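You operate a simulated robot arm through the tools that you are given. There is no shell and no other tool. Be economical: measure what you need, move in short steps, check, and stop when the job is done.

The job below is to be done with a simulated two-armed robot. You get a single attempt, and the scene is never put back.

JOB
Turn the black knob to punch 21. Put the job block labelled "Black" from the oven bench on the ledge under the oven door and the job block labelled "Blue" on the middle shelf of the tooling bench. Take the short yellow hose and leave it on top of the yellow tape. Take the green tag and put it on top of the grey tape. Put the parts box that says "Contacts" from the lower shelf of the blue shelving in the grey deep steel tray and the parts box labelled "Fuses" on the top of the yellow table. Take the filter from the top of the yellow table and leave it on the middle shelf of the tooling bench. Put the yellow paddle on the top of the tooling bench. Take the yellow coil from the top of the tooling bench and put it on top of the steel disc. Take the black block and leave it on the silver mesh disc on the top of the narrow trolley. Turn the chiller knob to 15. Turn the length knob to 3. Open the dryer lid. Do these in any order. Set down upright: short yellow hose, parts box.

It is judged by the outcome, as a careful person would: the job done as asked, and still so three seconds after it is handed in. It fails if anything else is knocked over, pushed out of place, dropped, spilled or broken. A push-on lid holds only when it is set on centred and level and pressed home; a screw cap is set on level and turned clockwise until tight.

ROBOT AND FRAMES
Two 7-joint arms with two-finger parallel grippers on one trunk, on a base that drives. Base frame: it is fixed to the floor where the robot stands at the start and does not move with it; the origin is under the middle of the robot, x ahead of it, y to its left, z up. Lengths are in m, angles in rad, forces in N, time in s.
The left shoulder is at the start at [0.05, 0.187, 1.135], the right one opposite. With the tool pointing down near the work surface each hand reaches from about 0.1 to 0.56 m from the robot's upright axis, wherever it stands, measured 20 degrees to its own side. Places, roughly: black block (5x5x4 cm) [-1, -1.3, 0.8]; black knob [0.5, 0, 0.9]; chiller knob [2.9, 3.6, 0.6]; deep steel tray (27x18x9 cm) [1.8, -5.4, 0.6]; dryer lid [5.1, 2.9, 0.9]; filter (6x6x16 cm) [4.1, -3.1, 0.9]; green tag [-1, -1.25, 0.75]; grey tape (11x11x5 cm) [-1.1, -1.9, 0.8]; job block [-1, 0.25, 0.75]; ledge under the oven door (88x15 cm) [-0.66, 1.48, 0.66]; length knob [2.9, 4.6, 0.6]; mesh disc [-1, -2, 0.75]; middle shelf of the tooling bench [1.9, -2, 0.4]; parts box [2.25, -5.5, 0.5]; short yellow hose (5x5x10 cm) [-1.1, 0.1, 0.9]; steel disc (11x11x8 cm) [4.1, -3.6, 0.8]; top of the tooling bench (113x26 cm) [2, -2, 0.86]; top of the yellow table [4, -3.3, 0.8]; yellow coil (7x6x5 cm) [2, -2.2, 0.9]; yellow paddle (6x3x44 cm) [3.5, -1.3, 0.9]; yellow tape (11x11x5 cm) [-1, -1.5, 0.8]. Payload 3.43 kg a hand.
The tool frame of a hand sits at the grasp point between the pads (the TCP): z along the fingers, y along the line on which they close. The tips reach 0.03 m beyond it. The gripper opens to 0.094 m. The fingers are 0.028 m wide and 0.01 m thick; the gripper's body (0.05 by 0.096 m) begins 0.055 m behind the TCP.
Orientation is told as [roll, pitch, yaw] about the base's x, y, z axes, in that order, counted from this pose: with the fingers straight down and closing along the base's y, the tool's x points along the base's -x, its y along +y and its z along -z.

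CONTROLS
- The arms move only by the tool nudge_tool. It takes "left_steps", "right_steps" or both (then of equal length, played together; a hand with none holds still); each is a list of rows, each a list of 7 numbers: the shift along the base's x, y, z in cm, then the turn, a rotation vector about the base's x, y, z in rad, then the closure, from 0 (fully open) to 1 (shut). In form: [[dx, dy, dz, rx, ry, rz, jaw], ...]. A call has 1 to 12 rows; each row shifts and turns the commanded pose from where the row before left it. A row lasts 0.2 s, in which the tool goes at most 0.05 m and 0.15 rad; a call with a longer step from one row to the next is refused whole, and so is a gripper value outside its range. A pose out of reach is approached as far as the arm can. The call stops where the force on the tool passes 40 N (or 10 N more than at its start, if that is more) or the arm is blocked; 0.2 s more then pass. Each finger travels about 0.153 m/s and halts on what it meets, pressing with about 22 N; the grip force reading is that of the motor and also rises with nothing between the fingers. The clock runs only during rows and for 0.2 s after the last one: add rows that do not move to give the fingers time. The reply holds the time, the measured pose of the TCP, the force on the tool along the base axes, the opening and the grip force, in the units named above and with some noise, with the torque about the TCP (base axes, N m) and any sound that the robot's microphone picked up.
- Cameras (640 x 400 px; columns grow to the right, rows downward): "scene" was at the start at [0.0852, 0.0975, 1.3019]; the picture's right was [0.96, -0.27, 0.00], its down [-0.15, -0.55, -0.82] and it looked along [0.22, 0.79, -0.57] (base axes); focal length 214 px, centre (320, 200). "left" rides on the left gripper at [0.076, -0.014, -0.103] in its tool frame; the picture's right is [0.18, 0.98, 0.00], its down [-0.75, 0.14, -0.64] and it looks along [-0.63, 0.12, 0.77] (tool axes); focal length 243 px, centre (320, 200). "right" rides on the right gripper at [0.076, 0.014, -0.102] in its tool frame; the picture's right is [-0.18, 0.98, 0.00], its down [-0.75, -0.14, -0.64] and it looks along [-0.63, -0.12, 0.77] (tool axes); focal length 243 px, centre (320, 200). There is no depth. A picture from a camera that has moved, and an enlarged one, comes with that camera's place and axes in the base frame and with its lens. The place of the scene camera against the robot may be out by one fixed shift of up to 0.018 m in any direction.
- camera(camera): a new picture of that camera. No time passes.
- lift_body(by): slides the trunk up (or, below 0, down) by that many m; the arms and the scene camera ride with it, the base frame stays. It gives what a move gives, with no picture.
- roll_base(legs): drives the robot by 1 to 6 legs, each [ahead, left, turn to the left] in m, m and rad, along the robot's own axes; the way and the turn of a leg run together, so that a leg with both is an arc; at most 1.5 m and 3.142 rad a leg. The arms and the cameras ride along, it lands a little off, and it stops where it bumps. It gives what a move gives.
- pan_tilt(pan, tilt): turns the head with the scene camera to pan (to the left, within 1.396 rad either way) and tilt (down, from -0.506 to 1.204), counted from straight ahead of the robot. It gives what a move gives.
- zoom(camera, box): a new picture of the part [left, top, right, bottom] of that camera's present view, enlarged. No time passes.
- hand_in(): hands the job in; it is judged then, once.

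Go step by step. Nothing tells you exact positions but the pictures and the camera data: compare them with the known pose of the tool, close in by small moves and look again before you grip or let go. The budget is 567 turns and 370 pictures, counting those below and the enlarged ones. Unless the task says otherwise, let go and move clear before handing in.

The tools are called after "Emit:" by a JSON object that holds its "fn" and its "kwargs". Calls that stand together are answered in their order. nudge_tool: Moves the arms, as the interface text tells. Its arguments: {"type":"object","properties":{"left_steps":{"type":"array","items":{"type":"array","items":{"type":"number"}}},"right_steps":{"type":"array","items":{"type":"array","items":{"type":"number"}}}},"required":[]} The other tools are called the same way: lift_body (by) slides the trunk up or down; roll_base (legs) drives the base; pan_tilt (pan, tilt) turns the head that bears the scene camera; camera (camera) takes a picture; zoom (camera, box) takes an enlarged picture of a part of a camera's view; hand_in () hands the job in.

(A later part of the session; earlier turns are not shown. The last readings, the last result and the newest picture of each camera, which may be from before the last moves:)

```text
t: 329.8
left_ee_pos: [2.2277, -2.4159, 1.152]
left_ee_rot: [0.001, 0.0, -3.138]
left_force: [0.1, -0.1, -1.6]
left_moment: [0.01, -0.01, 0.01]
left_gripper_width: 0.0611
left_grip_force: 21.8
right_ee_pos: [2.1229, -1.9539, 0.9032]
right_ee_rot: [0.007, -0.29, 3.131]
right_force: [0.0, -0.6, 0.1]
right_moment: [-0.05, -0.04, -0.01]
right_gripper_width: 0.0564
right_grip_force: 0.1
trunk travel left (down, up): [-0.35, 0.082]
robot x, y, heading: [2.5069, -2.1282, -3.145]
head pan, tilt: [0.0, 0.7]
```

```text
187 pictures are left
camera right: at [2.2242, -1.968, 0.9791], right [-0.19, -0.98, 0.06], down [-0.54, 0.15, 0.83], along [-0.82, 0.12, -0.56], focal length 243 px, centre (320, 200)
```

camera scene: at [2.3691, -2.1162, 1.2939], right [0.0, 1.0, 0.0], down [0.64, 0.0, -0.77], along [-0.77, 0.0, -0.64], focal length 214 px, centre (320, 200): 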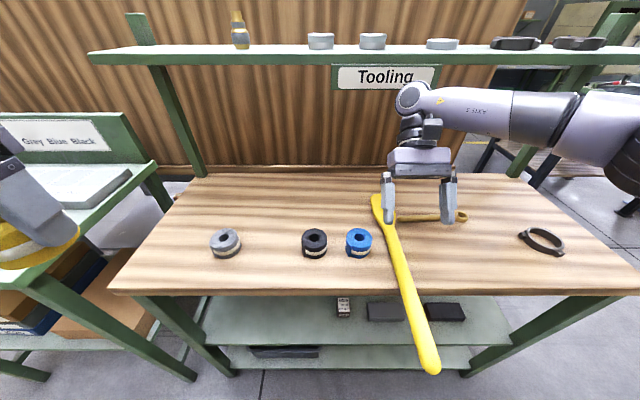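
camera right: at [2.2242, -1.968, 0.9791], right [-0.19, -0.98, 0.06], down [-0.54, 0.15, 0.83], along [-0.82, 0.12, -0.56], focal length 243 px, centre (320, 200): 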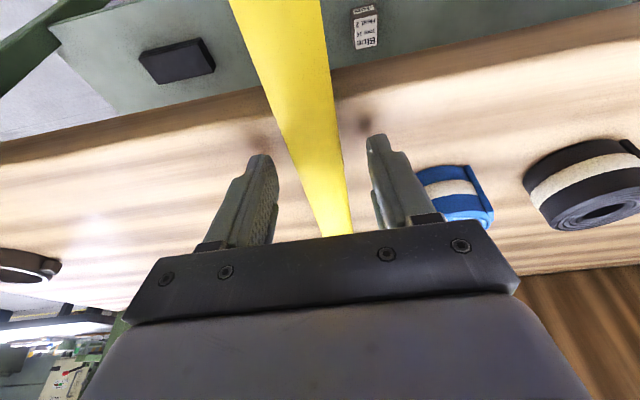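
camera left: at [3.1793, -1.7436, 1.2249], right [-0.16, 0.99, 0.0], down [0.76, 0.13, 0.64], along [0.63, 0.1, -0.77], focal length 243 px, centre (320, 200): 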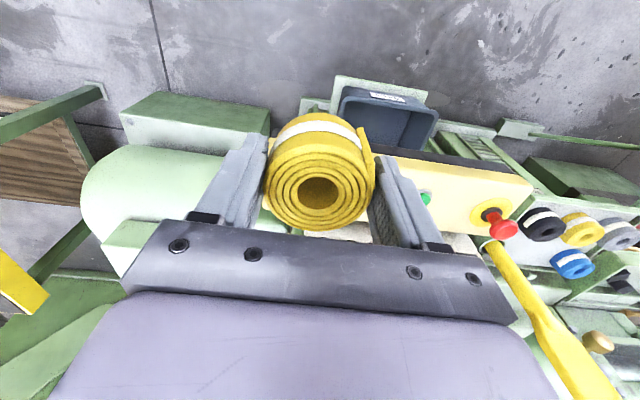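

Handle lies between the fingers. I grip, lift a touch and slide it further onto the bench.

Emit:
{"fn": "nudge_tool", "kwargs": {"right_steps": [[0, 0, 0, 0, 0, 0, 0.7], [0, 0, 0, 0, 0, 0, 0.9], [0, 0, 0, 0, 0, 0, 0.9], [0, 0, 0.6, 0, 0, 0, 0.9], [-3, 0, 0, 0, 0, 0, 0.9], [-3, 0, 0, 0, 0, 0, 0.9], [-3, 0, 0, 0, 0, 0, 0.9], [-3, 0, 0, 0, 0, 0, 0.9]]}}

Emit:
{"fn": "camera", "kwargs": {"camera": "scene"}}

```text
t: 331.6
left_ee_pos: [2.2284, -2.4164, 1.1518]
left_ee_rot: [0.001, 0.001, -3.138]
left_force: [0.5, 0.5, 0.1]
left_moment: [0.0, -0.02, 0.03]
left_gripper_width: 0.0612
left_grip_force: 22.2
right_ee_pos: [2.003, -1.9538, 0.9107]
right_ee_rot: [0.003, -0.287, 3.133]
right_force: [-0.6, -0.1, -3.1]
right_moment: [-0.03, -0.05, -0.02]
right_gripper_width: 0.0295
right_grip_force: 21.8
trunk travel left (down, up): [-0.35, 0.082]
robot x, y, heading: [2.5072, -2.1288, -3.143]
head pan, tilt: [0.0, 0.7]
```

```text
186 pictures are left
camera scene: at [2.3681, -2.1163, 1.2938], right [0.0, 1.0, 0.0], down [0.64, 0.0, -0.76], along [-0.76, 0.0, -0.64], focal length 214 px, centre (320, 200)
```

scene: 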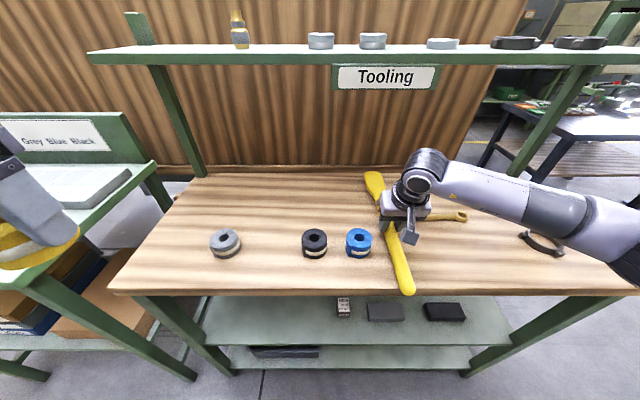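

Emit:
{"fn": "nudge_tool", "kwargs": {"right_steps": [[0, 0, -0.6, 0, 0, 0, 0.9], [0, 0, 0, 0, 0, 0, 0.6], [0, 0, 0, 0, 0, 0, 0.4], [0.5, 0, 2, 0, 0, 0, 0.3], [1, 0, 4, 0, 0, 0, 0.2], [1, 0, 4, 0, 0, 0, 0], [2, 0, 4, 0, -0.1, 0, 0], [3, 0, 3, 0, -0.1, 0, 0], [3, 0, 2, 0, -0.09, 0, 0]]}}

Emit:
{"fn": "camera", "kwargs": {"camera": "scene"}}

```text
t: 333.6
left_ee_pos: [2.2283, -2.417, 1.1518]
left_ee_rot: [-0.001, -0.002, -3.137]
left_force: [0.5, 0.9, -2.0]
left_moment: [-0.01, -0.01, 0.01]
left_gripper_width: 0.061
left_grip_force: 22.2
right_ee_pos: [2.111, -1.9546, 1.0926]
right_ee_rot: [0.001, 0.002, 3.131]
right_force: [-0.1, 0.6, 0.6]
right_moment: [-0.02, 0.02, 0.0]
right_gripper_width: 0.094
right_grip_force: 0.1
trunk travel left (down, up): [-0.35, 0.082]
robot x, y, heading: [2.5094, -2.1264, -3.148]
head pan, tilt: [0.0, 0.7]
```

```text
185 pictures are left
camera scene: at [2.3688, -2.1163, 1.2939], right [0.0, 1.0, 0.0], down [0.64, 0.0, -0.77], along [-0.77, 0.0, -0.64], focal length 214 px, centre (320, 200)
```

scene: 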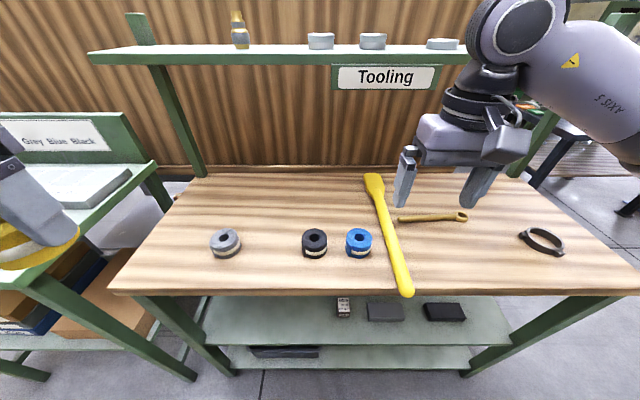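

Emit:
{"fn": "roll_base", "kwargs": {"legs": [[-0.3, 0, 0], [0, 0, 1.57], [0, 0, 1.3]]}}

Emit:
{"fn": "pan_tilt", "kwargs": {"pan": -0.4, "tilt": 0.4}}

Emit:
{"fn": "camera", "kwargs": {"camera": "scene"}}

```text
t: 342.7
left_ee_pos: [3.1563, -1.9228, 1.1514]
left_ee_rot: [-0.001, 0.003, -0.264]
left_force: [-0.2, -0.3, -1.7]
left_moment: [-0.04, 0.0, 0.02]
left_gripper_width: 0.0612
left_grip_force: 21.7
right_ee_pos: [3.1488, -2.4008, 1.0931]
right_ee_rot: [0.001, 0.002, -0.276]
right_force: [0.0, -0.4, 0.6]
right_moment: [-0.05, 0.02, -0.03]
right_gripper_width: 0.094
right_grip_force: 0.0
trunk travel left (down, up): [-0.35, 0.082]
robot x, y, heading: [2.8107, -2.1265, -0.269]
head pan, tilt: [0.0, 0.7]
```

```text
t: 343.5
left_ee_pos: [3.1565, -1.9236, 1.1511]
left_ee_rot: [0.0, -0.001, -0.26]
left_force: [0.4, -0.8, -1.1]
left_moment: [0.02, -0.01, 0.02]
left_gripper_width: 0.0613
left_grip_force: 21.7
right_ee_pos: [3.1473, -2.4014, 1.0935]
right_ee_rot: [0.001, 0.001, -0.277]
right_force: [0.2, -0.7, 0.0]
right_moment: [0.0, 0.03, -0.02]
right_gripper_width: 0.0939
right_grip_force: 0.1
trunk travel left (down, up): [-0.35, 0.082]
robot x, y, heading: [2.8078, -2.1266, -0.264]
head pan, tilt: [-0.4, 0.4]
```

```text
184 pictures are left
camera scene: at [2.9426, -2.1872, 1.3207], right [-0.62, -0.79, 0.0], down [-0.31, 0.24, -0.92], along [0.73, -0.57, -0.39], focal length 214 px, centre (320, 200)
```

scene: 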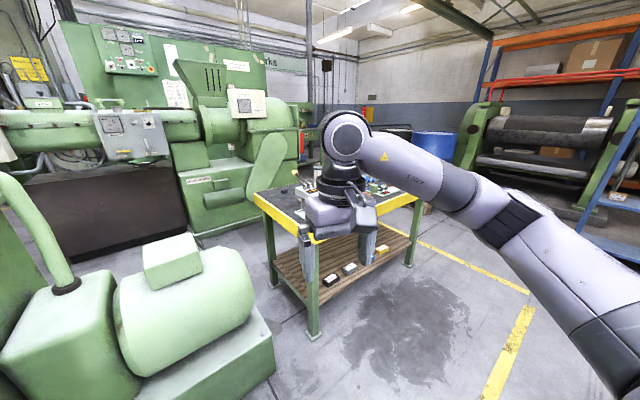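

Emit:
{"fn": "roll_base", "kwargs": {"legs": [[0, 0, -1.306], [1.3, 0, 0]]}}

Emit:
{"fn": "pan_tilt", "kwargs": {"pan": 0.9, "tilt": 0.4}}

Emit:
{"fn": "camera", "kwargs": {"camera": "scene"}}

```text
t: 353.4
left_ee_pos: [3.1204, -3.7176, 1.1514]
left_ee_rot: [0.0, 0.001, -1.552]
left_force: [-0.7, -0.9, -1.2]
left_moment: [-0.03, -0.01, 0.02]
left_gripper_width: 0.0611
left_grip_force: 21.9
right_ee_pos: [2.6579, -3.8436, 1.0928]
right_ee_rot: [0.003, 0.001, -1.564]
right_force: [0.3, -0.1, 0.2]
right_moment: [0.01, -0.02, -0.01]
right_gripper_width: 0.0939
right_grip_force: 0.0
trunk travel left (down, up): [-0.35, 0.082]
robot x, y, heading: [2.8282, -3.443, -1.551]
head pan, tilt: [-0.4, 0.4]
```

```text
t: 354.8
left_ee_pos: [3.1214, -3.7185, 1.1505]
left_ee_rot: [0.0, -0.001, -1.55]
left_force: [-0.3, 0.0, -0.8]
left_moment: [0.02, -0.02, 0.0]
left_gripper_width: 0.0607
left_grip_force: 21.7
right_ee_pos: [2.6596, -3.845, 1.0942]
right_ee_rot: [0.002, 0.002, -1.564]
right_force: [0.3, -0.5, -0.4]
right_moment: [0.01, 0.0, 0.0]
right_gripper_width: 0.0943
right_grip_force: 0.1
trunk travel left (down, up): [-0.35, 0.082]
robot x, y, heading: [2.8306, -3.4426, -1.55]
head pan, tilt: [0.901, 0.4]
```

```text
183 pictures are left
camera scene: at [2.9054, -3.5453, 1.3208], right [-0.61, -0.79, 0.0], down [-0.31, 0.24, -0.92], along [0.73, -0.56, -0.39], focal length 214 px, centre (320, 200)
```

scene: 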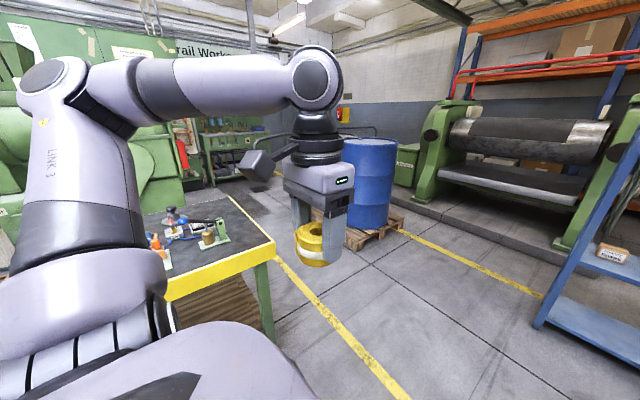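

Emit:
{"fn": "roll_base", "kwargs": {"legs": [[0.9, 0, 0], [0, 0, 1.55]]}}

Emit:
{"fn": "pan_tilt", "kwargs": {"pan": 0.3, "tilt": 0.5}}

Emit:
{"fn": "camera", "kwargs": {"camera": "scene"}}

```text
t: 363.4
left_ee_pos: [3.1185, -4.0635, 1.1523]
left_ee_rot: [0.0, 0.001, 0.014]
left_force: [-0.3, -0.5, -1.5]
left_moment: [0.01, -0.04, -0.01]
left_gripper_width: 0.061
left_grip_force: 22.0
right_ee_pos: [3.2405, -4.5246, 1.0937]
right_ee_rot: [0.002, 0.002, -0.001]
right_force: [-0.4, -0.2, -0.1]
right_moment: [-0.02, 0.01, 0.01]
right_gripper_width: 0.0941
right_grip_force: 0.0
trunk travel left (down, up): [-0.35, 0.082]
robot x, y, heading: [2.8481, -4.3543, 0.009]
head pan, tilt: [0.901, 0.4]
```

```text
t: 364.4
left_ee_pos: [3.1184, -4.065, 1.1512]
left_ee_rot: [0.001, 0.0, 0.015]
left_force: [-0.4, 0.1, -1.3]
left_moment: [0.0, 0.04, -0.01]
left_gripper_width: 0.0607
left_grip_force: 22.1
right_ee_pos: [3.2409, -4.525, 1.0938]
right_ee_rot: [0.001, 0.0, -0.001]
right_force: [0.9, 0.1, -0.4]
right_moment: [0.0, 0.05, -0.01]
right_gripper_width: 0.0944
right_grip_force: 0.1
trunk travel left (down, up): [-0.35, 0.082]
robot x, y, heading: [2.8418, -4.3582, 0.013]
head pan, tilt: [0.3, 0.499]
```

```text
182 pictures are left
camera scene: at [2.989, -4.3137, 1.3116], right [0.31, -0.95, 0.0], down [-0.46, -0.15, -0.88], along [0.84, 0.27, -0.48], focal length 214 px, centre (320, 200)
```

scene: 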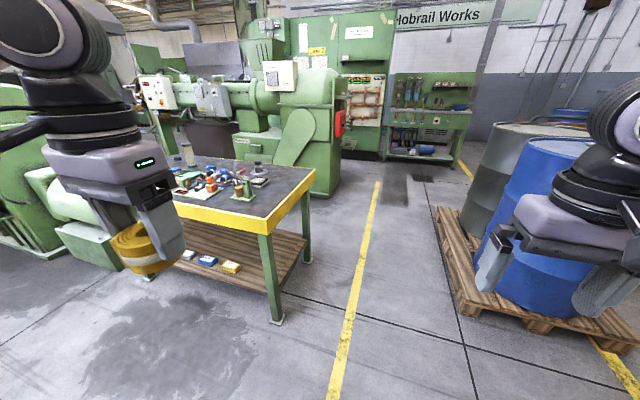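

Emit:
{"fn": "roll_base", "kwargs": {"legs": [[1.0, 0, 0], [0.95, 0, 0], [0, 0, 1.57], [0, 0, 1.57]]}}

Emit:
{"fn": "pan_tilt", "kwargs": {"pan": -0.5, "tilt": 0.5}}

Emit:
{"fn": "camera", "kwargs": {"camera": "scene"}}

```text
t: 381.8
left_ee_pos: [4.5204, -4.6181, 1.151]
left_ee_rot: [0.0, -0.003, -3.092]
left_force: [0.7, -0.2, -1.2]
left_moment: [-0.03, -0.01, -0.03]
left_gripper_width: 0.0608
left_grip_force: 22.1
right_ee_pos: [4.3815, -4.1622, 1.0941]
right_ee_rot: [0.004, 0.002, -3.105]
right_force: [0.2, -0.4, 0.3]
right_moment: [-0.01, -0.02, 0.01]
right_gripper_width: 0.0941
right_grip_force: 0.0
trunk travel left (down, up): [-0.35, 0.082]
robot x, y, heading: [4.7847, -4.3123, -3.097]
head pan, tilt: [0.3, 0.499]
```

```text
t: 383.0
left_ee_pos: [4.5211, -4.6172, 1.1516]
left_ee_rot: [0.0, -0.001, -3.089]
left_force: [0.1, -0.5, -2.0]
left_moment: [0.02, 0.04, 0.04]
left_gripper_width: 0.0609
left_grip_force: 21.8
right_ee_pos: [4.381, -4.1616, 1.0922]
right_ee_rot: [0.001, 0.001, -3.105]
right_force: [-1.2, 0.0, 0.5]
right_moment: [0.0, 0.02, 0.02]
right_gripper_width: 0.0941
right_grip_force: 0.2
trunk travel left (down, up): [-0.35, 0.082]
robot x, y, heading: [4.7916, -4.3214, -3.094]
head pan, tilt: [-0.499, 0.499]
```

```text
181 pictures are left
camera scene: at [4.6499, -4.2674, 1.3116], right [0.44, 0.9, 0.0], down [0.43, -0.21, -0.88], along [-0.79, 0.38, -0.48], focal length 214 px, centre (320, 200)
```

scene: 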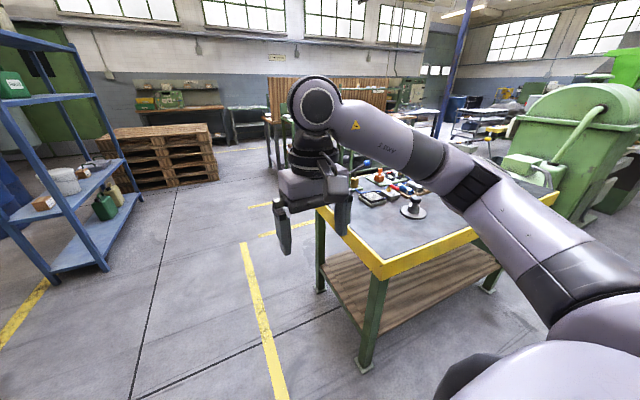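

Emit:
{"fn": "roll_base", "kwargs": {"legs": [[0, -0.8, -0.047]]}}

Emit:
{"fn": "pan_tilt", "kwargs": {"pan": 0, "tilt": 0.6}}

Emit:
{"fn": "camera", "kwargs": {"camera": "scene"}}

```text
t: 390.5
left_ee_pos: [4.4864, -3.7926, 1.1517]
left_ee_rot: [0.0, 0.001, -3.13]
left_force: [0.3, 0.5, -0.7]
left_moment: [-0.02, 0.01, 0.03]
left_gripper_width: 0.0609
left_grip_force: 22.3
right_ee_pos: [4.3658, -3.3311, 1.0943]
right_ee_rot: [0.002, 0.002, 3.138]
right_force: [0.2, -0.2, 0.2]
right_moment: [0.02, 0.02, 0.02]
right_gripper_width: 0.094
right_grip_force: 0.1
trunk travel left (down, up): [-0.35, 0.082]
robot x, y, heading: [4.7651, -3.5032, -3.133]
head pan, tilt: [-0.499, 0.499]
```

```text
t: 391.4
left_ee_pos: [4.4861, -3.792, 1.1511]
left_ee_rot: [0.0, 0.0, -3.129]
left_force: [-0.7, -1.2, -1.7]
left_moment: [0.01, -0.04, -0.03]
left_gripper_width: 0.0609
left_grip_force: 21.8
right_ee_pos: [4.3648, -3.3301, 1.093]
right_ee_rot: [0.003, 0.001, 3.138]
right_force: [-0.5, -0.9, -0.5]
right_moment: [-0.02, 0.0, -0.03]
right_gripper_width: 0.0939
right_grip_force: 0.0
trunk travel left (down, up): [-0.35, 0.082]
robot x, y, heading: [4.7638, -3.5006, -3.135]
head pan, tilt: [0.0, 0.6]
```

```text
180 pictures are left
camera scene: at [4.621, -3.4905, 1.3025], right [-0.01, 1.0, 0.0], down [0.56, 0.0, -0.83], along [-0.83, -0.01, -0.56], focal length 214 px, centre (320, 200)
```

scene: 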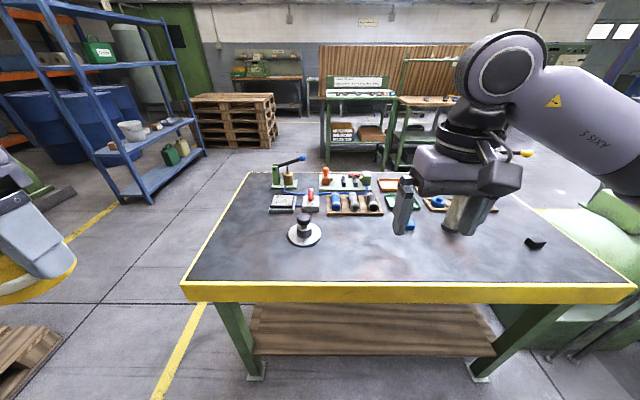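

Emit:
{"fn": "zoom", "kwargs": {"camera": "scene", "box": [230, 150, 430, 260]}}

Emit:
{"fn": "camera", "kwargs": {"camera": "right"}}

```text
3.20 times, centred on (330, 205) of scene
camera zoom: at [4.621, -3.4905, 1.3025], right [-0.01, 1.0, 0.0], down [0.56, 0.0, -0.83], along [-0.83, -0.01, -0.56], focal length 686 px, centre (288, 184)
```

zoom: 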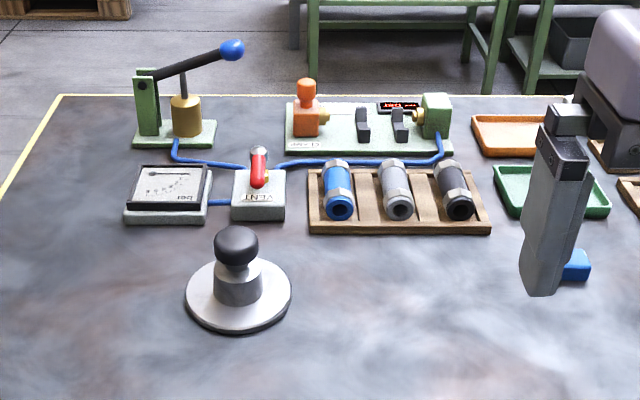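

```text
178 pictures are left
camera right: at [4.441, -3.3439, 1.1953], right [-0.19, -0.98, 0.0], down [-0.75, 0.14, 0.64], along [-0.63, 0.12, -0.77], focal length 243 px, centre (320, 200)
```

right: 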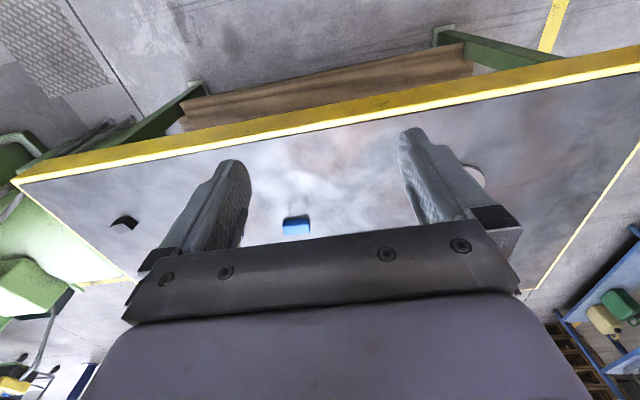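

Emit:
{"fn": "roll_base", "kwargs": {"legs": [[0, -0.1, -0.008], [0.13, 0, 0]]}}

Emit:
{"fn": "camera", "kwargs": {"camera": "left"}}

Emit:
{"fn": "camera", "kwargs": {"camera": "scene"}}

```text
t: 393.8
left_ee_pos: [4.354, -3.6924, 1.1513]
left_ee_rot: [0.001, 0.0, -3.138]
left_force: [-0.5, 0.4, -1.5]
left_moment: [-0.03, -0.03, 0.0]
left_gripper_width: 0.0609
left_grip_force: 21.8
right_ee_pos: [4.2366, -3.2295, 1.0924]
right_ee_rot: [0.003, 0.002, 3.132]
right_force: [0.0, -0.6, 0.4]
right_moment: [0.03, -0.01, -0.01]
right_gripper_width: 0.094
right_grip_force: 0.1
trunk travel left (down, up): [-0.35, 0.082]
robot x, y, heading: [4.6357, -3.4039, 3.143]
head pan, tilt: [0.0, 0.6]
```

```text
177 pictures are left
camera left: at [4.4303, -3.6773, 1.2539], right [0.19, -0.98, 0.0], down [-0.75, -0.14, 0.64], along [-0.63, -0.12, -0.77], focal length 243 px, centre (320, 200)
```

left: 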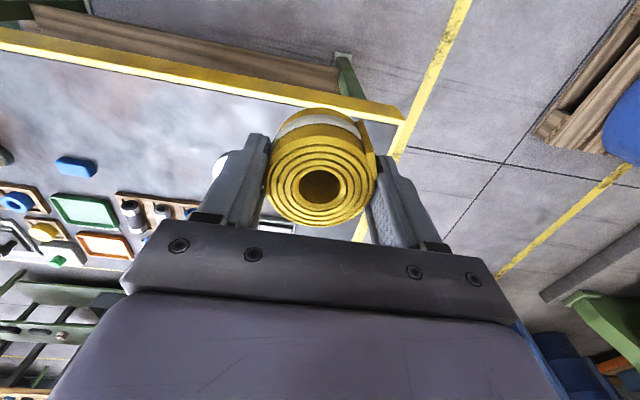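

```text
176 pictures are left
camera scene: at [4.4911, -3.3918, 1.3024], right [0.0, 1.0, 0.0], down [0.57, 0.0, -0.82], along [-0.82, 0.0, -0.57], focal length 214 px, centre (320, 200)
```

scene: 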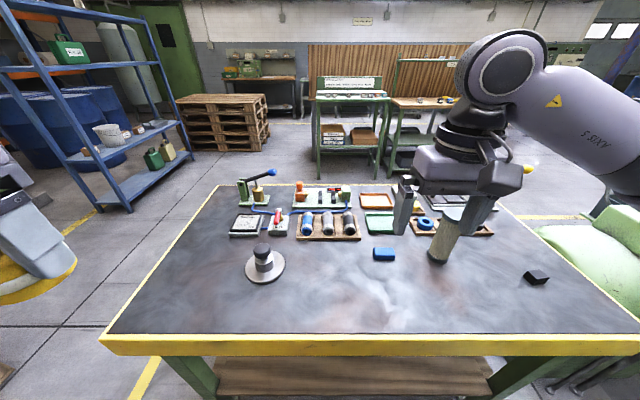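

Emit:
{"fn": "roll_base", "kwargs": {"legs": [[0.035, 0, 0]]}}

Emit:
{"fn": "nudge_tool", "kwargs": {"left_steps": [[-4, 2, -1.5, 0, 0, 0, 0.8], [-4, 2, -1.5, 0, 0, 0, 0.8], [-4, 2, -1.5, 0, 0, 0, 0.8], [-4, 2, -1.5, 0, 0, 0, 0.8], [-3, 2, -1.5, 0, 0, 0, 0.8]]}}

Emit:
{"fn": "camera", "kwargs": {"camera": "left"}}

Emit:
{"fn": "zoom", "kwargs": {"camera": "scene", "box": [160, 170, 320, 290]}}

```text
t: 394.7
left_ee_pos: [4.3195, -3.692, 1.1515]
left_ee_rot: [0.0, 0.0, -3.139]
left_force: [-0.3, -0.1, -1.4]
left_moment: [0.0, -0.01, 0.01]
left_gripper_width: 0.0604
left_grip_force: 21.8
right_ee_pos: [4.2018, -3.2298, 1.0935]
right_ee_rot: [0.001, 0.003, 3.129]
right_force: [0.2, 0.2, 0.2]
right_moment: [0.0, -0.02, 0.02]
right_gripper_width: 0.094
right_grip_force: 0.0
trunk travel left (down, up): [-0.35, 0.082]
robot x, y, heading: [4.6002, -3.4081, -3.144]
head pan, tilt: [0.0, 0.6]
```

```text
t: 395.9
left_ee_pos: [4.1298, -3.5934, 1.0756]
left_ee_rot: [0.0, -0.001, -3.136]
left_force: [-0.7, 0.1, -1.1]
left_moment: [-0.02, -0.01, -0.04]
left_gripper_width: 0.0612
left_grip_force: 21.8
right_ee_pos: [4.2029, -3.2293, 1.0942]
right_ee_rot: [0.002, 0.003, 3.131]
right_force: [-0.1, 0.6, 0.8]
right_moment: [-0.01, -0.02, -0.01]
right_gripper_width: 0.0942
right_grip_force: 0.0
trunk travel left (down, up): [-0.35, 0.082]
robot x, y, heading: [4.6007, -3.4, -3.136]
head pan, tilt: [0.0, 0.6]
```

```text
175 pictures are left
camera left: at [4.2063, -3.578, 1.1781], right [0.19, -0.98, 0.0], down [-0.75, -0.14, 0.64], along [-0.63, -0.12, -0.77], focal length 243 px, centre (320, 200)
```

left: 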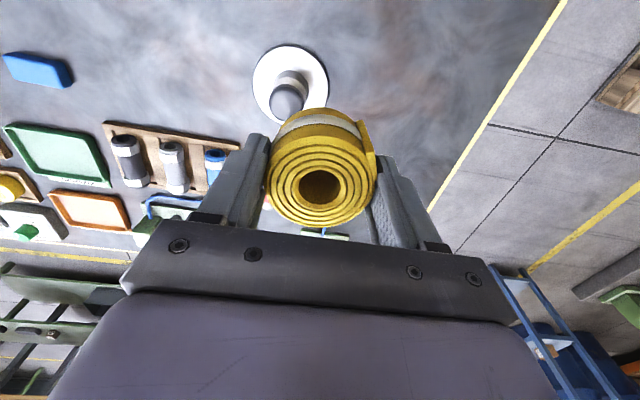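

```text
3.33 times, centred on (240, 230) of scene
camera zoom: at [4.4563, -3.3919, 1.3024], right [0.0, 1.0, 0.0], down [0.57, 0.0, -0.82], along [-0.82, 0.0, -0.57], focal length 715 px, centre (587, 100)
```

zoom: 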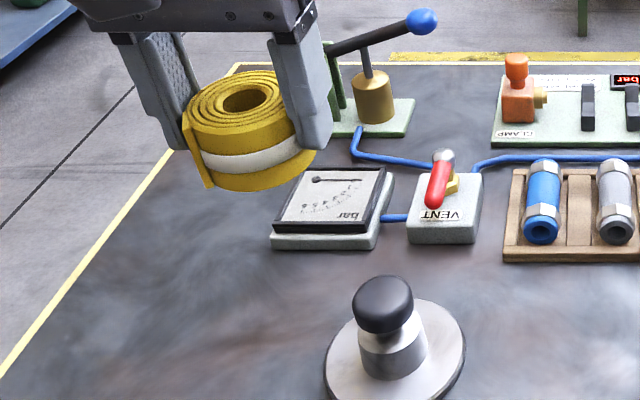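

Emit:
{"fn": "zoom", "kwargs": {"camera": "scene", "box": [230, 240, 310, 300]}}

Emit:
{"fn": "zoom", "kwargs": {"camera": "left", "box": [240, 30, 340, 130]}}

```text
6.67 times, centred on (270, 270) of scene
camera zoom: at [4.4563, -3.3919, 1.3024], right [0.0, 1.0, 0.0], down [0.57, 0.0, -0.82], along [-0.82, 0.0, -0.57], focal length 1430 px, centre (653, -267)
```

zoom: 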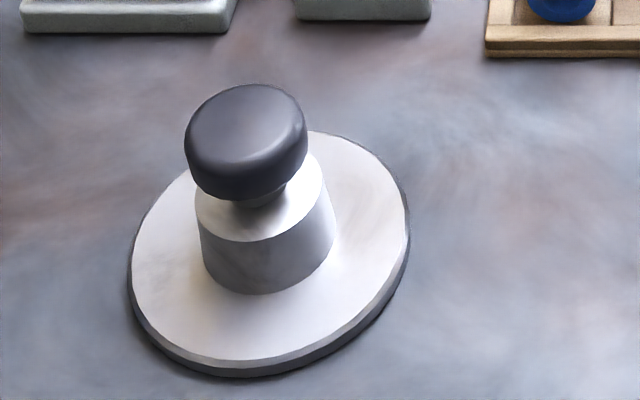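

```text
4.00 times, centred on (290, 80) of left
camera zoom: at [4.2063, -3.578, 1.1781], right [0.19, -0.98, 0.0], down [-0.75, -0.14, 0.64], along [-0.63, -0.12, -0.77], focal length 970 px, centre (440, 680)
```

zoom: 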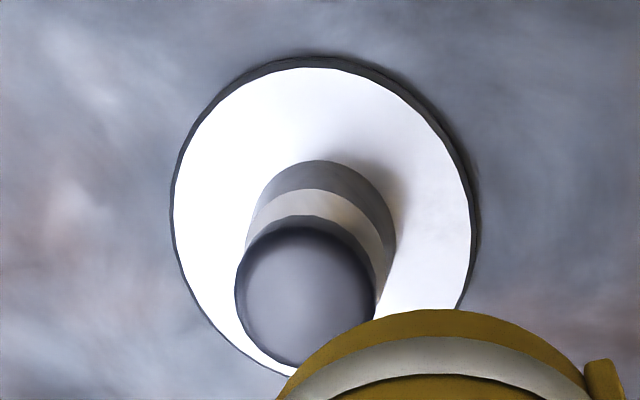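

Emit:
{"fn": "roll_base", "kwargs": {"legs": [[0, -0.06, 0]]}}

Emit:
{"fn": "nudge_tool", "kwargs": {"left_steps": [[-1.5, -1.5, -2, 0, 0, 0, 0.8], [-1, -0.9, -3, 0, 0, 0, 0.8], [0, 0, -3, 0, 0, 0, 0.8]]}}

Emit:
{"fn": "camera", "kwargs": {"camera": "left"}}

Emit:
{"fn": "zoom", "kwargs": {"camera": "scene", "box": [160, 190, 320, 310]}}

```text
t: 397.1
left_ee_pos: [4.1311, -3.5325, 1.0758]
left_ee_rot: [-0.001, -0.002, -3.138]
left_force: [-0.1, -0.3, -1.6]
left_moment: [0.0, 0.01, -0.02]
left_gripper_width: 0.0609
left_grip_force: 22.2
right_ee_pos: [4.2028, -3.1685, 1.0922]
right_ee_rot: [0.001, 0.001, 3.132]
right_force: [0.5, 0.1, -0.5]
right_moment: [-0.03, -0.03, 0.02]
right_gripper_width: 0.0942
right_grip_force: 0.0
trunk travel left (down, up): [-0.35, 0.082]
robot x, y, heading: [4.6001, -3.346, -3.143]
head pan, tilt: [0.0, 0.6]
```

```text
t: 397.9
left_ee_pos: [4.1071, -3.5578, 0.9949]
left_ee_rot: [0.0, -0.001, -3.138]
left_force: [-1.0, -0.5, -0.3]
left_moment: [-0.02, -0.01, 0.02]
left_gripper_width: 0.0609
left_grip_force: 21.4
right_ee_pos: [4.203, -3.1685, 1.093]
right_ee_rot: [0.001, 0.001, 3.132]
right_force: [1.0, 0.5, 0.4]
right_moment: [0.0, -0.04, 0.01]
right_gripper_width: 0.0941
right_grip_force: 0.0
trunk travel left (down, up): [-0.35, 0.082]
robot x, y, heading: [4.6025, -3.342, -3.142]
head pan, tilt: [0.0, 0.6]
```

```text
171 pictures are left
camera left: at [4.1828, -3.5431, 1.0982], right [0.19, -0.98, 0.0], down [-0.75, -0.14, 0.64], along [-0.63, -0.12, -0.77], focal length 243 px, centre (320, 200)
```

left: 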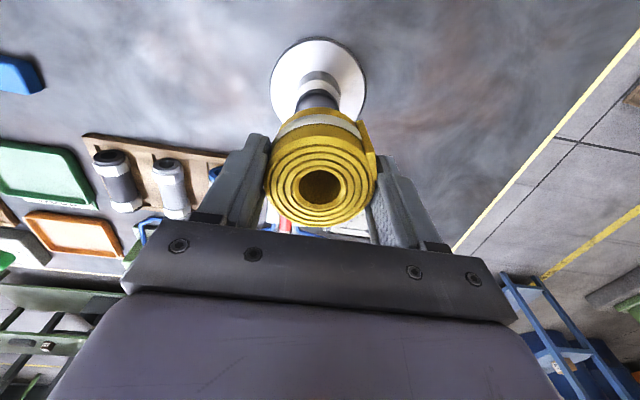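

```text
3.33 times, centred on (240, 250) of scene
camera zoom: at [4.457, -3.3319, 1.3025], right [0.0, 1.0, 0.0], down [0.57, 0.0, -0.82], along [-0.82, 0.0, -0.57], focal length 715 px, centre (587, 33)
```

zoom: 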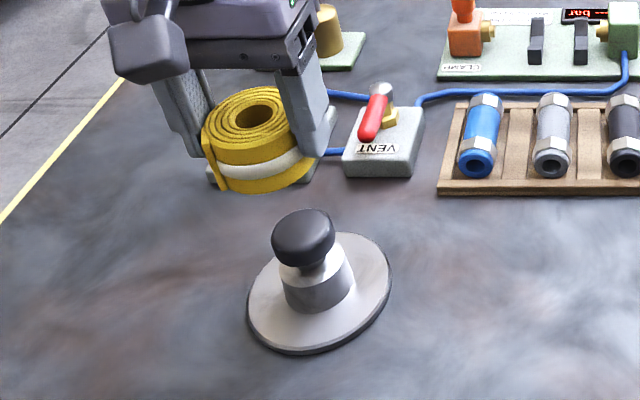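

Emit:
{"fn": "nudge_tool", "kwargs": {"left_steps": [[0.3, 0.4, -3, 0, 0, 0, 0.8], [0, 0, -2, 0, 0, 0, 0.8]]}}

Emit:
{"fn": "zoom", "kwargs": {"camera": "left", "box": [220, 40, 420, 240]}}

Emit:
{"fn": "zoom", "kwargs": {"camera": "scene", "box": [180, 200, 300, 290]}}

```text
t: 398.5
left_ee_pos: [4.1131, -3.5543, 0.9451]
left_ee_rot: [0.0, -0.002, -3.137]
left_force: [0.2, -0.3, -1.1]
left_moment: [0.02, -0.04, -0.03]
left_gripper_width: 0.0608
left_grip_force: 22.1
right_ee_pos: [4.2033, -3.1701, 1.0932]
right_ee_rot: [0.002, 0.002, 3.131]
right_force: [-0.4, -0.4, 0.1]
right_moment: [0.03, 0.02, 0.01]
right_gripper_width: 0.0939
right_grip_force: 0.1
trunk travel left (down, up): [-0.35, 0.082]
robot x, y, heading: [4.6027, -3.3446, -3.139]
head pan, tilt: [0.0, 0.6]
```

```text
2.00 times, centred on (320, 140) of left
camera zoom: at [4.1885, -3.5405, 1.0477], right [0.19, -0.98, 0.0], down [-0.75, -0.14, 0.64], along [-0.63, -0.12, -0.77], focal length 485 px, centre (320, 320)
```

zoom: 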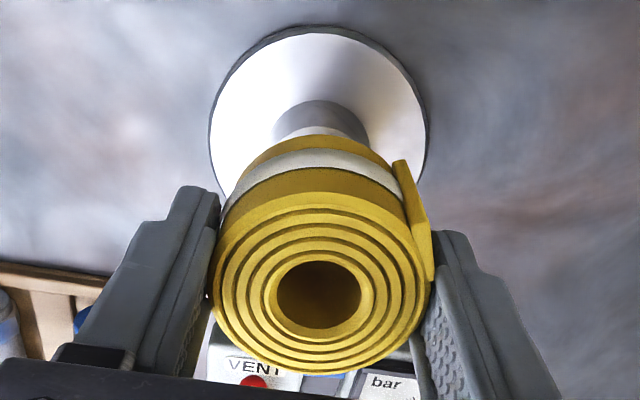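

```text
4.44 times, centred on (240, 245) of scene
camera zoom: at [4.4573, -3.3319, 1.3026], right [0.0, 1.0, 0.0], down [0.56, 0.0, -0.83], along [-0.83, 0.0, -0.56], focal length 953 px, centre (676, 0)
```

zoom: 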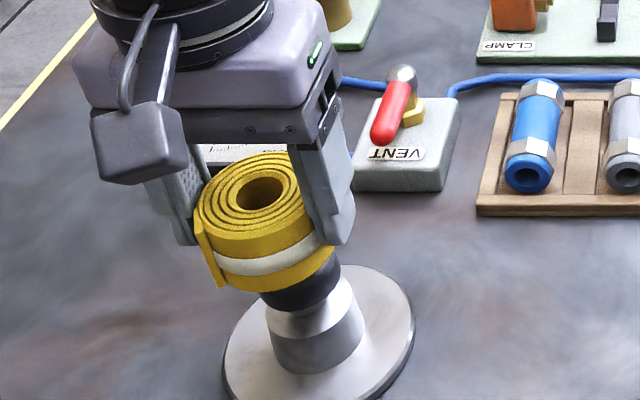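

Emit:
{"fn": "nudge_tool", "kwargs": {"left_steps": [[-0.2, 0, -1.2, 0, 0, 0, 0.8], [0, 0, -0.6, 0, 0, 0, 0.8], [0, 0, -0.4, 0, 0, 0, 0.8]]}}

Emit:
{"fn": "zoom", "kwargs": {"camera": "scene", "box": [180, 200, 300, 290]}}

```text
t: 399.3
left_ee_pos: [4.115, -3.562, 0.9282]
left_ee_rot: [-0.003, -0.002, -3.138]
left_force: [0.1, 0.1, -1.1]
left_moment: [-0.01, 0.0, 0.05]
left_gripper_width: 0.0608
left_grip_force: 21.8
left hand out of reach, approached as far as the arm can: row 1, 3
right_ee_pos: [4.2018, -3.1691, 1.0937]
right_ee_rot: [0.002, 0.003, 3.131]
right_force: [0.5, 1.1, -0.8]
right_moment: [0.0, 0.02, 0.02]
right_gripper_width: 0.0941
right_grip_force: 0.0
trunk travel left (down, up): [-0.35, 0.082]
robot x, y, heading: [4.5981, -3.3451, -3.141]
head pan, tilt: [0.0, 0.6]
```

```text
4.44 times, centred on (240, 245) of scene
camera zoom: at [4.4572, -3.3318, 1.3025], right [0.0, 1.0, 0.0], down [0.57, 0.0, -0.83], along [-0.83, 0.0, -0.57], focal length 953 px, centre (676, 0)
```

zoom: 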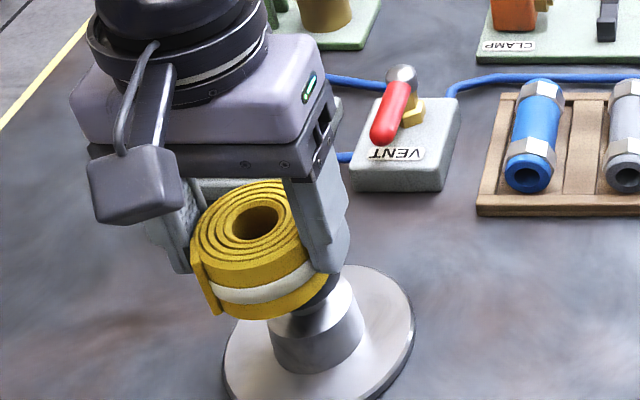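

Emit:
{"fn": "nudge_tool", "kwargs": {"left_steps": [[0.5, 0, 4, 0, 0, 0, 0.8], [0, 0, 4, 0, 0, 0, 0.8], [0, 0, 2, 0, 0, 0, 0.8]]}}

Emit:
{"fn": "lift_body", "kwargs": {"by": -0.08}}

Emit:
{"fn": "roll_base", "kwargs": {"legs": [[0.015, -0.06, 0]]}}

Emit:
{"fn": "camera", "kwargs": {"camera": "left"}}

```text
t: 400.1
left_ee_pos: [4.1213, -3.5601, 1.0289]
left_ee_rot: [0.0, 0.0, -3.141]
left_force: [1.1, 0.2, -1.1]
left_moment: [0.02, 0.01, 0.0]
left_gripper_width: 0.0607
left_grip_force: 21.9
right_ee_pos: [4.2025, -3.1686, 1.093]
right_ee_rot: [0.002, 0.002, 3.131]
right_force: [0.4, 0.4, -0.1]
right_moment: [0.01, -0.02, 0.03]
right_gripper_width: 0.0942
right_grip_force: 0.0
trunk travel left (down, up): [-0.35, 0.082]
robot x, y, heading: [4.6021, -3.3447, -3.146]
head pan, tilt: [0.0, 0.6]
```

```text
t: 401.3
left_ee_pos: [4.1218, -3.5602, 0.948]
left_ee_rot: [0.002, -0.002, -3.138]
left_force: [0.7, 0.9, -2.0]
left_moment: [0.02, -0.02, 0.01]
left_gripper_width: 0.0607
left_grip_force: 22.3
right_ee_pos: [4.2025, -3.1699, 1.0129]
right_ee_rot: [0.002, 0.002, 3.131]
right_force: [0.2, 0.8, 0.2]
right_moment: [-0.01, 0.04, 0.0]
right_gripper_width: 0.0944
right_grip_force: 0.0
trunk travel left (down, up): [-0.27, 0.162]
robot x, y, heading: [4.6038, -3.3451, -3.142]
head pan, tilt: [0.0, 0.6]
```

```text
t: 402.5
left_ee_pos: [4.1066, -3.5005, 0.9486]
left_ee_rot: [0.0, 0.001, -3.14]
left_force: [0.0, -0.1, -1.8]
left_moment: [-0.02, -0.03, 0.01]
left_gripper_width: 0.0608
left_grip_force: 22.1
right_ee_pos: [4.1882, -3.1106, 1.0128]
right_ee_rot: [0.001, 0.003, 3.131]
right_force: [-0.2, 0.2, 0.7]
right_moment: [-0.01, 0.01, 0.02]
right_gripper_width: 0.0939
right_grip_force: 0.1
trunk travel left (down, up): [-0.27, 0.162]
robot x, y, heading: [4.5859, -3.283, -3.141]
head pan, tilt: [0.0, 0.6]
```

```text
166 pictures are left
camera left: at [4.1825, -3.4863, 1.0511], right [0.19, -0.98, 0.0], down [-0.75, -0.14, 0.64], along [-0.63, -0.12, -0.77], focal length 243 px, centre (320, 200)
```

left: 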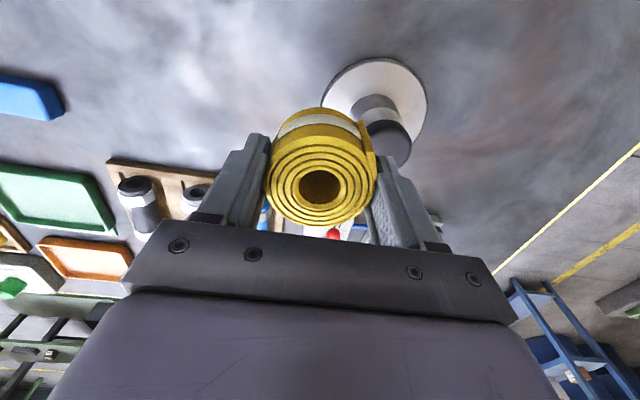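

Emit:
{"fn": "nudge_tool", "kwargs": {"left_steps": [[0.2, -2.6, 0, 0, 0, 0, 0.8], [0.2, -2.6, 0, 0, 0, 0, 0.8], [0, 0, -1.3, 0, 0, 0, 0.8], [0, 0, -0.7, 0, 0, 0, 0.8]]}}

Emit:
{"fn": "zoom", "kwargs": {"camera": "scene", "box": [150, 200, 310, 320]}}

Emit:
{"fn": "camera", "kwargs": {"camera": "left"}}

```text
t: 403.5
left_ee_pos: [4.1101, -3.554, 0.9297]
left_ee_rot: [0.0, 0.0, -3.137]
left_force: [-0.3, 0.5, -1.1]
left_moment: [0.02, 0.02, 0.0]
left_gripper_width: 0.0609
left_grip_force: 21.8
right_ee_pos: [4.1877, -3.1108, 1.0125]
right_ee_rot: [0.003, 0.003, 3.131]
right_force: [-0.2, 0.0, 0.0]
right_moment: [0.0, 0.0, 0.01]
right_gripper_width: 0.094
right_grip_force: 0.1
trunk travel left (down, up): [-0.27, 0.162]
robot x, y, heading: [4.5823, -3.2832, -3.145]
head pan, tilt: [0.0, 0.6]
```

```text
3.33 times, centred on (230, 260) of scene
camera zoom: at [4.4423, -3.2726, 1.2225], right [0.0, 1.0, 0.0], down [0.57, 0.0, -0.82], along [-0.82, 0.0, -0.57], focal length 715 px, centre (620, 0)
```

zoom: 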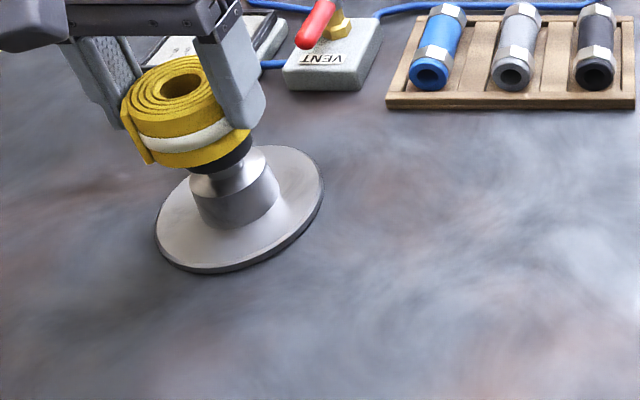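

```text
164 pictures are left
camera left: at [4.1862, -3.5385, 1.0318], right [0.19, -0.98, 0.0], down [-0.75, -0.14, 0.64], along [-0.63, -0.12, -0.77], focal length 243 px, centre (320, 200)
```

left: 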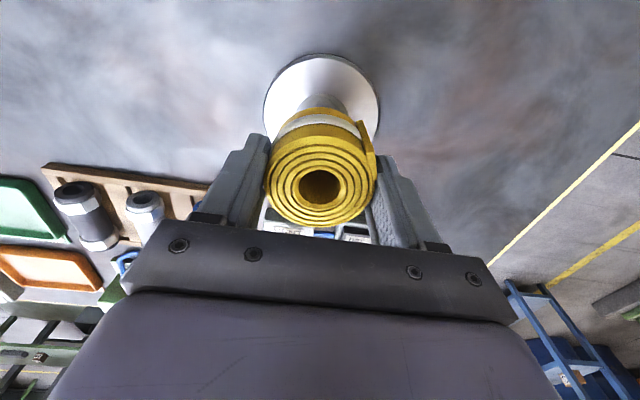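

Emit:
{"fn": "nudge_tool", "kwargs": {"left_steps": [[0, 0.1, -0.5, 0, 0, 0, 0.8], [0, 0, -0.4, 0, 0, 0, 0.8], [0, 0, -0.3, 0, 0, 0, 0.8]]}}

```text
t: 404.3
left_ee_pos: [4.1078, -3.5513, 0.9213]
left_ee_rot: [-0.002, -0.016, -3.136]
left_force: [-8.2, -7.0, 30.7]
left_moment: [-0.25, 0.26, 0.0]
left_gripper_width: 0.0608
left_grip_force: 21.3
right_ee_pos: [4.1886, -3.1095, 1.0141]
right_ee_rot: [0.003, -0.001, 3.131]
right_force: [0.6, 0.1, 1.0]
right_moment: [0.03, 0.01, -0.01]
right_gripper_width: 0.0941
right_grip_force: 0.2
trunk travel left (down, up): [-0.27, 0.162]
robot x, y, heading: [4.5811, -3.2888, -3.139]
head pan, tilt: [0.0, 0.6]
```

Contact on the knob top; I ease up slightly, then open carefully and look.

Emit:
{"fn": "nudge_tool", "kwargs": {"left_steps": [[0.1, 0.05, 0.6, 0, 0, 0, 0.8]]}}

Emit:
{"fn": "zoom", "kwargs": {"camera": "scene", "box": [150, 200, 270, 290]}}

```text
t: 404.7
left_ee_pos: [4.1131, -3.5513, 0.9204]
left_ee_rot: [0.002, 0.002, -3.138]
left_force: [-7.8, -1.0, 6.8]
left_moment: [-0.07, 0.3, 0.05]
left_gripper_width: 0.0609
left_grip_force: 22.2
right_ee_pos: [4.1879, -3.1099, 1.0126]
right_ee_rot: [0.003, 0.003, 3.13]
right_force: [0.5, -0.2, 0.4]
right_moment: [-0.01, 0.03, -0.03]
right_gripper_width: 0.0941
right_grip_force: 0.1
trunk travel left (down, up): [-0.27, 0.162]
robot x, y, heading: [4.584, -3.287, -3.137]
head pan, tilt: [0.0, 0.6]
```

```text
4.44 times, centred on (210, 245) of scene
camera zoom: at [4.4426, -3.2721, 1.2222], right [0.0, 1.0, 0.0], down [0.56, 0.0, -0.83], along [-0.83, 0.0, -0.56], focal length 953 px, centre (809, 0)
```

zoom: 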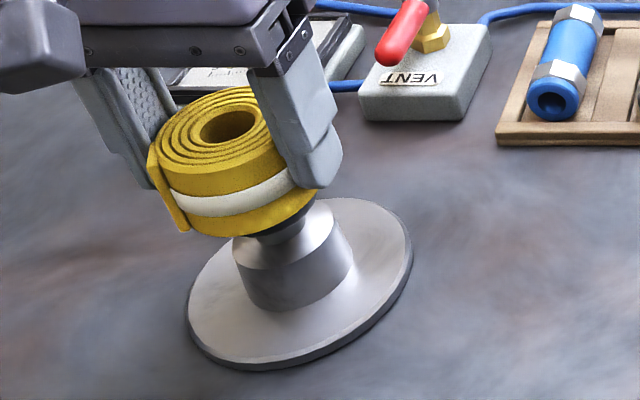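

Emit:
{"fn": "nudge_tool", "kwargs": {"left_steps": [[-0.3, 0, 0.1, 0, 0, 0, 0.8]]}}

Emit:
{"fn": "nudge_tool", "kwargs": {"left_steps": [[0, 0, 0, 0, 0, 0, 0.6], [0, 0, 0, 0, 0, 0, 0.35], [0, 0, 0, 0, 0, 0, 0.15]]}}

Emit:
{"fn": "zoom", "kwargs": {"camera": "scene", "box": [150, 200, 270, 290]}}

```text
t: 405.1
left_ee_pos: [4.1104, -3.5525, 0.9216]
left_ee_rot: [0.0, 0.008, -3.14]
left_force: [0.3, -0.1, -0.4]
left_moment: [0.01, 0.01, -0.01]
left_gripper_width: 0.0607
left_grip_force: 22.4
right_ee_pos: [4.1879, -3.1104, 1.0123]
right_ee_rot: [0.003, 0.002, 3.129]
right_force: [-0.6, -0.8, 0.6]
right_moment: [0.02, 0.0, 0.02]
right_gripper_width: 0.0944
right_grip_force: 0.0
trunk travel left (down, up): [-0.27, 0.162]
robot x, y, heading: [4.5819, -3.2844, -3.137]
head pan, tilt: [0.0, 0.6]
```

```text
t: 405.9
left_ee_pos: [4.1099, -3.5507, 0.9235]
left_ee_rot: [0.0, -0.001, -3.136]
left_force: [-0.1, 0.3, 0.3]
left_moment: [-0.01, -0.02, -0.02]
left_gripper_width: 0.0799
left_grip_force: 0.0
right_ee_pos: [4.1889, -3.1102, 1.0137]
right_ee_rot: [0.002, 0.001, 3.131]
right_force: [0.3, 0.1, -0.4]
right_moment: [0.01, -0.01, -0.01]
right_gripper_width: 0.0939
right_grip_force: 0.0
trunk travel left (down, up): [-0.27, 0.162]
robot x, y, heading: [4.585, -3.285, -3.144]
head pan, tilt: [0.0, 0.6]
```

```text
4.44 times, centred on (210, 245) of scene
camera zoom: at [4.4424, -3.2725, 1.2225], right [0.0, 1.0, 0.0], down [0.56, 0.0, -0.83], along [-0.83, 0.0, -0.56], focal length 953 px, centre (809, 0)
```

zoom: 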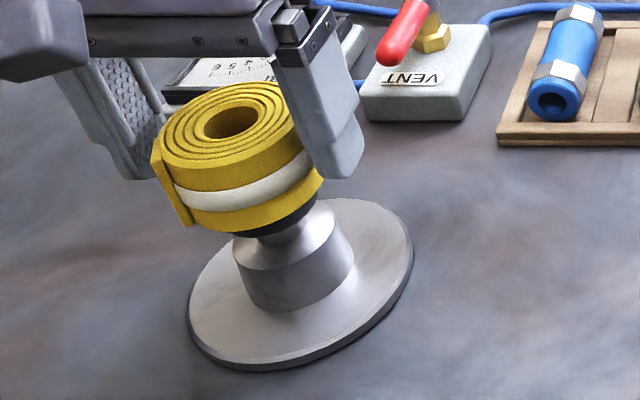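

Coil balances level on top of the disc. I lift the hand straight away and check.

Emit:
{"fn": "nudge_tool", "kwargs": {"left_steps": [[0, 0, 2, 0, 0, 0, 0.05], [0, 0, 4, 0, 0, 0, 0], [0, 0, 4, 0, 0, 0, 0], [3, -1, 3, 0, 0, 0, 0], [3, -1, 2, 0, 0, 0, 0]]}}

Emit:
{"fn": "camera", "kwargs": {"camera": "scene"}}

Emit:
{"fn": "camera", "kwargs": {"camera": "right"}}

```text
t: 407.1
left_ee_pos: [4.1673, -3.5729, 1.0728]
left_ee_rot: [-0.001, -0.003, -3.139]
left_force: [0.9, -0.7, -0.4]
left_moment: [-0.05, 0.02, -0.04]
left_gripper_width: 0.0938
left_grip_force: 0.0
right_ee_pos: [4.1892, -3.11, 1.0127]
right_ee_rot: [0.0, 0.0, 3.131]
right_force: [1.0, 0.1, 0.1]
right_moment: [0.0, 0.0, 0.0]
right_gripper_width: 0.094
right_grip_force: 0.0
trunk travel left (down, up): [-0.27, 0.162]
robot x, y, heading: [4.5843, -3.2846, -3.142]
head pan, tilt: [0.0, 0.6]
```

```text
161 pictures are left
camera scene: at [4.4428, -3.2726, 1.2226], right [0.0, 1.0, 0.0], down [0.56, 0.0, -0.83], along [-0.83, 0.0, -0.56], focal length 214 px, centre (320, 200)
```

scene: 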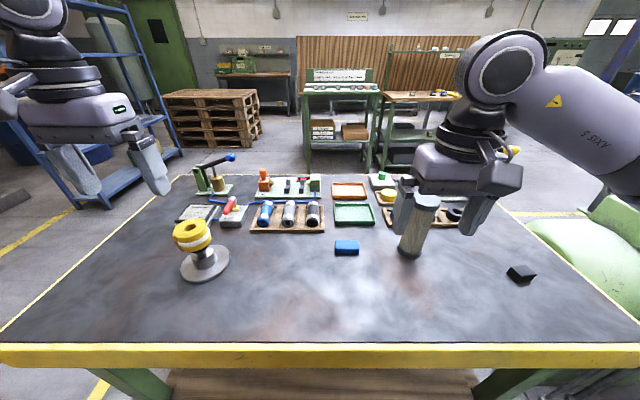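

```text
160 pictures are left
camera right: at [4.2639, -3.1249, 1.1155], right [-0.19, -0.98, 0.0], down [-0.75, 0.15, 0.64], along [-0.63, 0.12, -0.77], focal length 243 px, centre (320, 200)
```

right: 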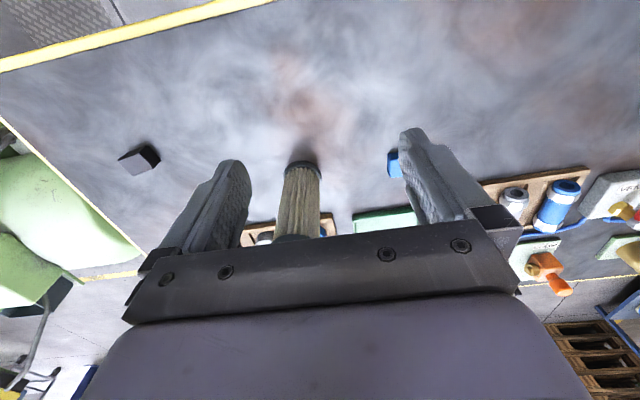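

Emit:
{"fn": "nudge_tool", "kwargs": {"right_steps": [[0, 1, 1, 0, 0.13, 0, 0], [-0.5, 1, 0, 0, 0.13, 0, 0], [-1, 1, 0, 0, 0.13, 0, 0], [-1, 1, 0, 0, 0.13, 0, 0], [-1, 1, 0, 0, 0.13, 0, 0]]}}

Emit:
{"fn": "camera", "kwargs": {"camera": "right"}}

Emit:
{"fn": "zoom", "kwargs": {"camera": "scene", "box": [340, 150, 500, 280]}}

```text
t: 408.3
left_ee_pos: [4.166, -3.5731, 1.0717]
left_ee_rot: [0.001, -0.003, -3.139]
left_force: [0.5, -0.1, 0.2]
left_moment: [0.05, 0.0, 0.03]
left_gripper_width: 0.094
left_grip_force: 0.1
right_ee_pos: [4.1526, -3.0596, 1.023]
right_ee_rot: [0.01, -0.651, 3.127]
right_force: [-0.8, -0.1, 0.4]
right_moment: [-0.01, -0.03, -0.03]
right_gripper_width: 0.0944
right_grip_force: 0.1
trunk travel left (down, up): [-0.27, 0.162]
robot x, y, heading: [4.584, -3.2865, -3.135]
head pan, tilt: [0.0, 0.6]
```

```text
159 pictures are left
camera right: at [4.2754, -3.0744, 1.0583], right [-0.15, -0.98, 0.12], down [-0.21, 0.15, 0.97], along [-0.97, 0.12, -0.23], focal length 243 px, centre (320, 200)
```

right: 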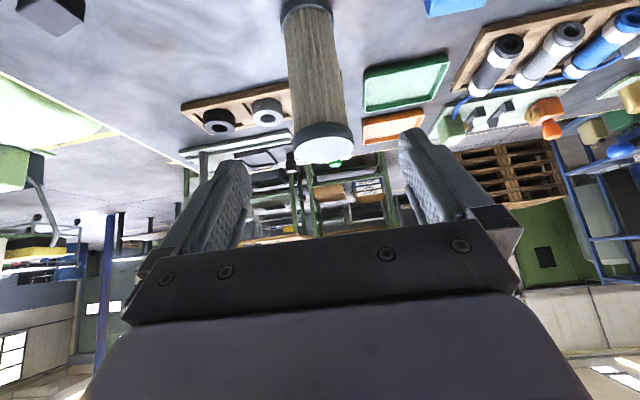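

```text
3.08 times, centred on (420, 215) of scene
camera zoom: at [4.4425, -3.2723, 1.2226], right [0.0, 1.0, 0.0], down [0.56, 0.0, -0.83], along [-0.83, 0.0, -0.56], focal length 660 px, centre (12, 154)
```

zoom: 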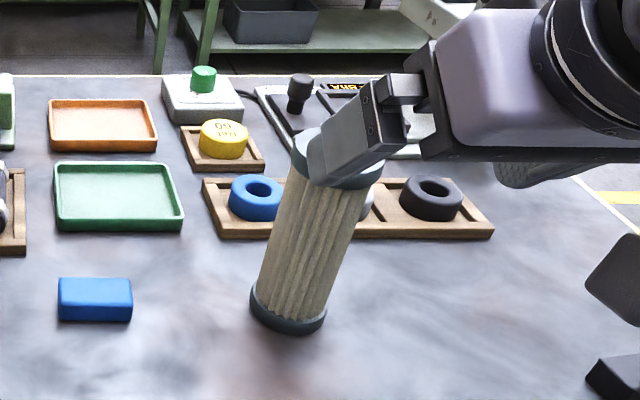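

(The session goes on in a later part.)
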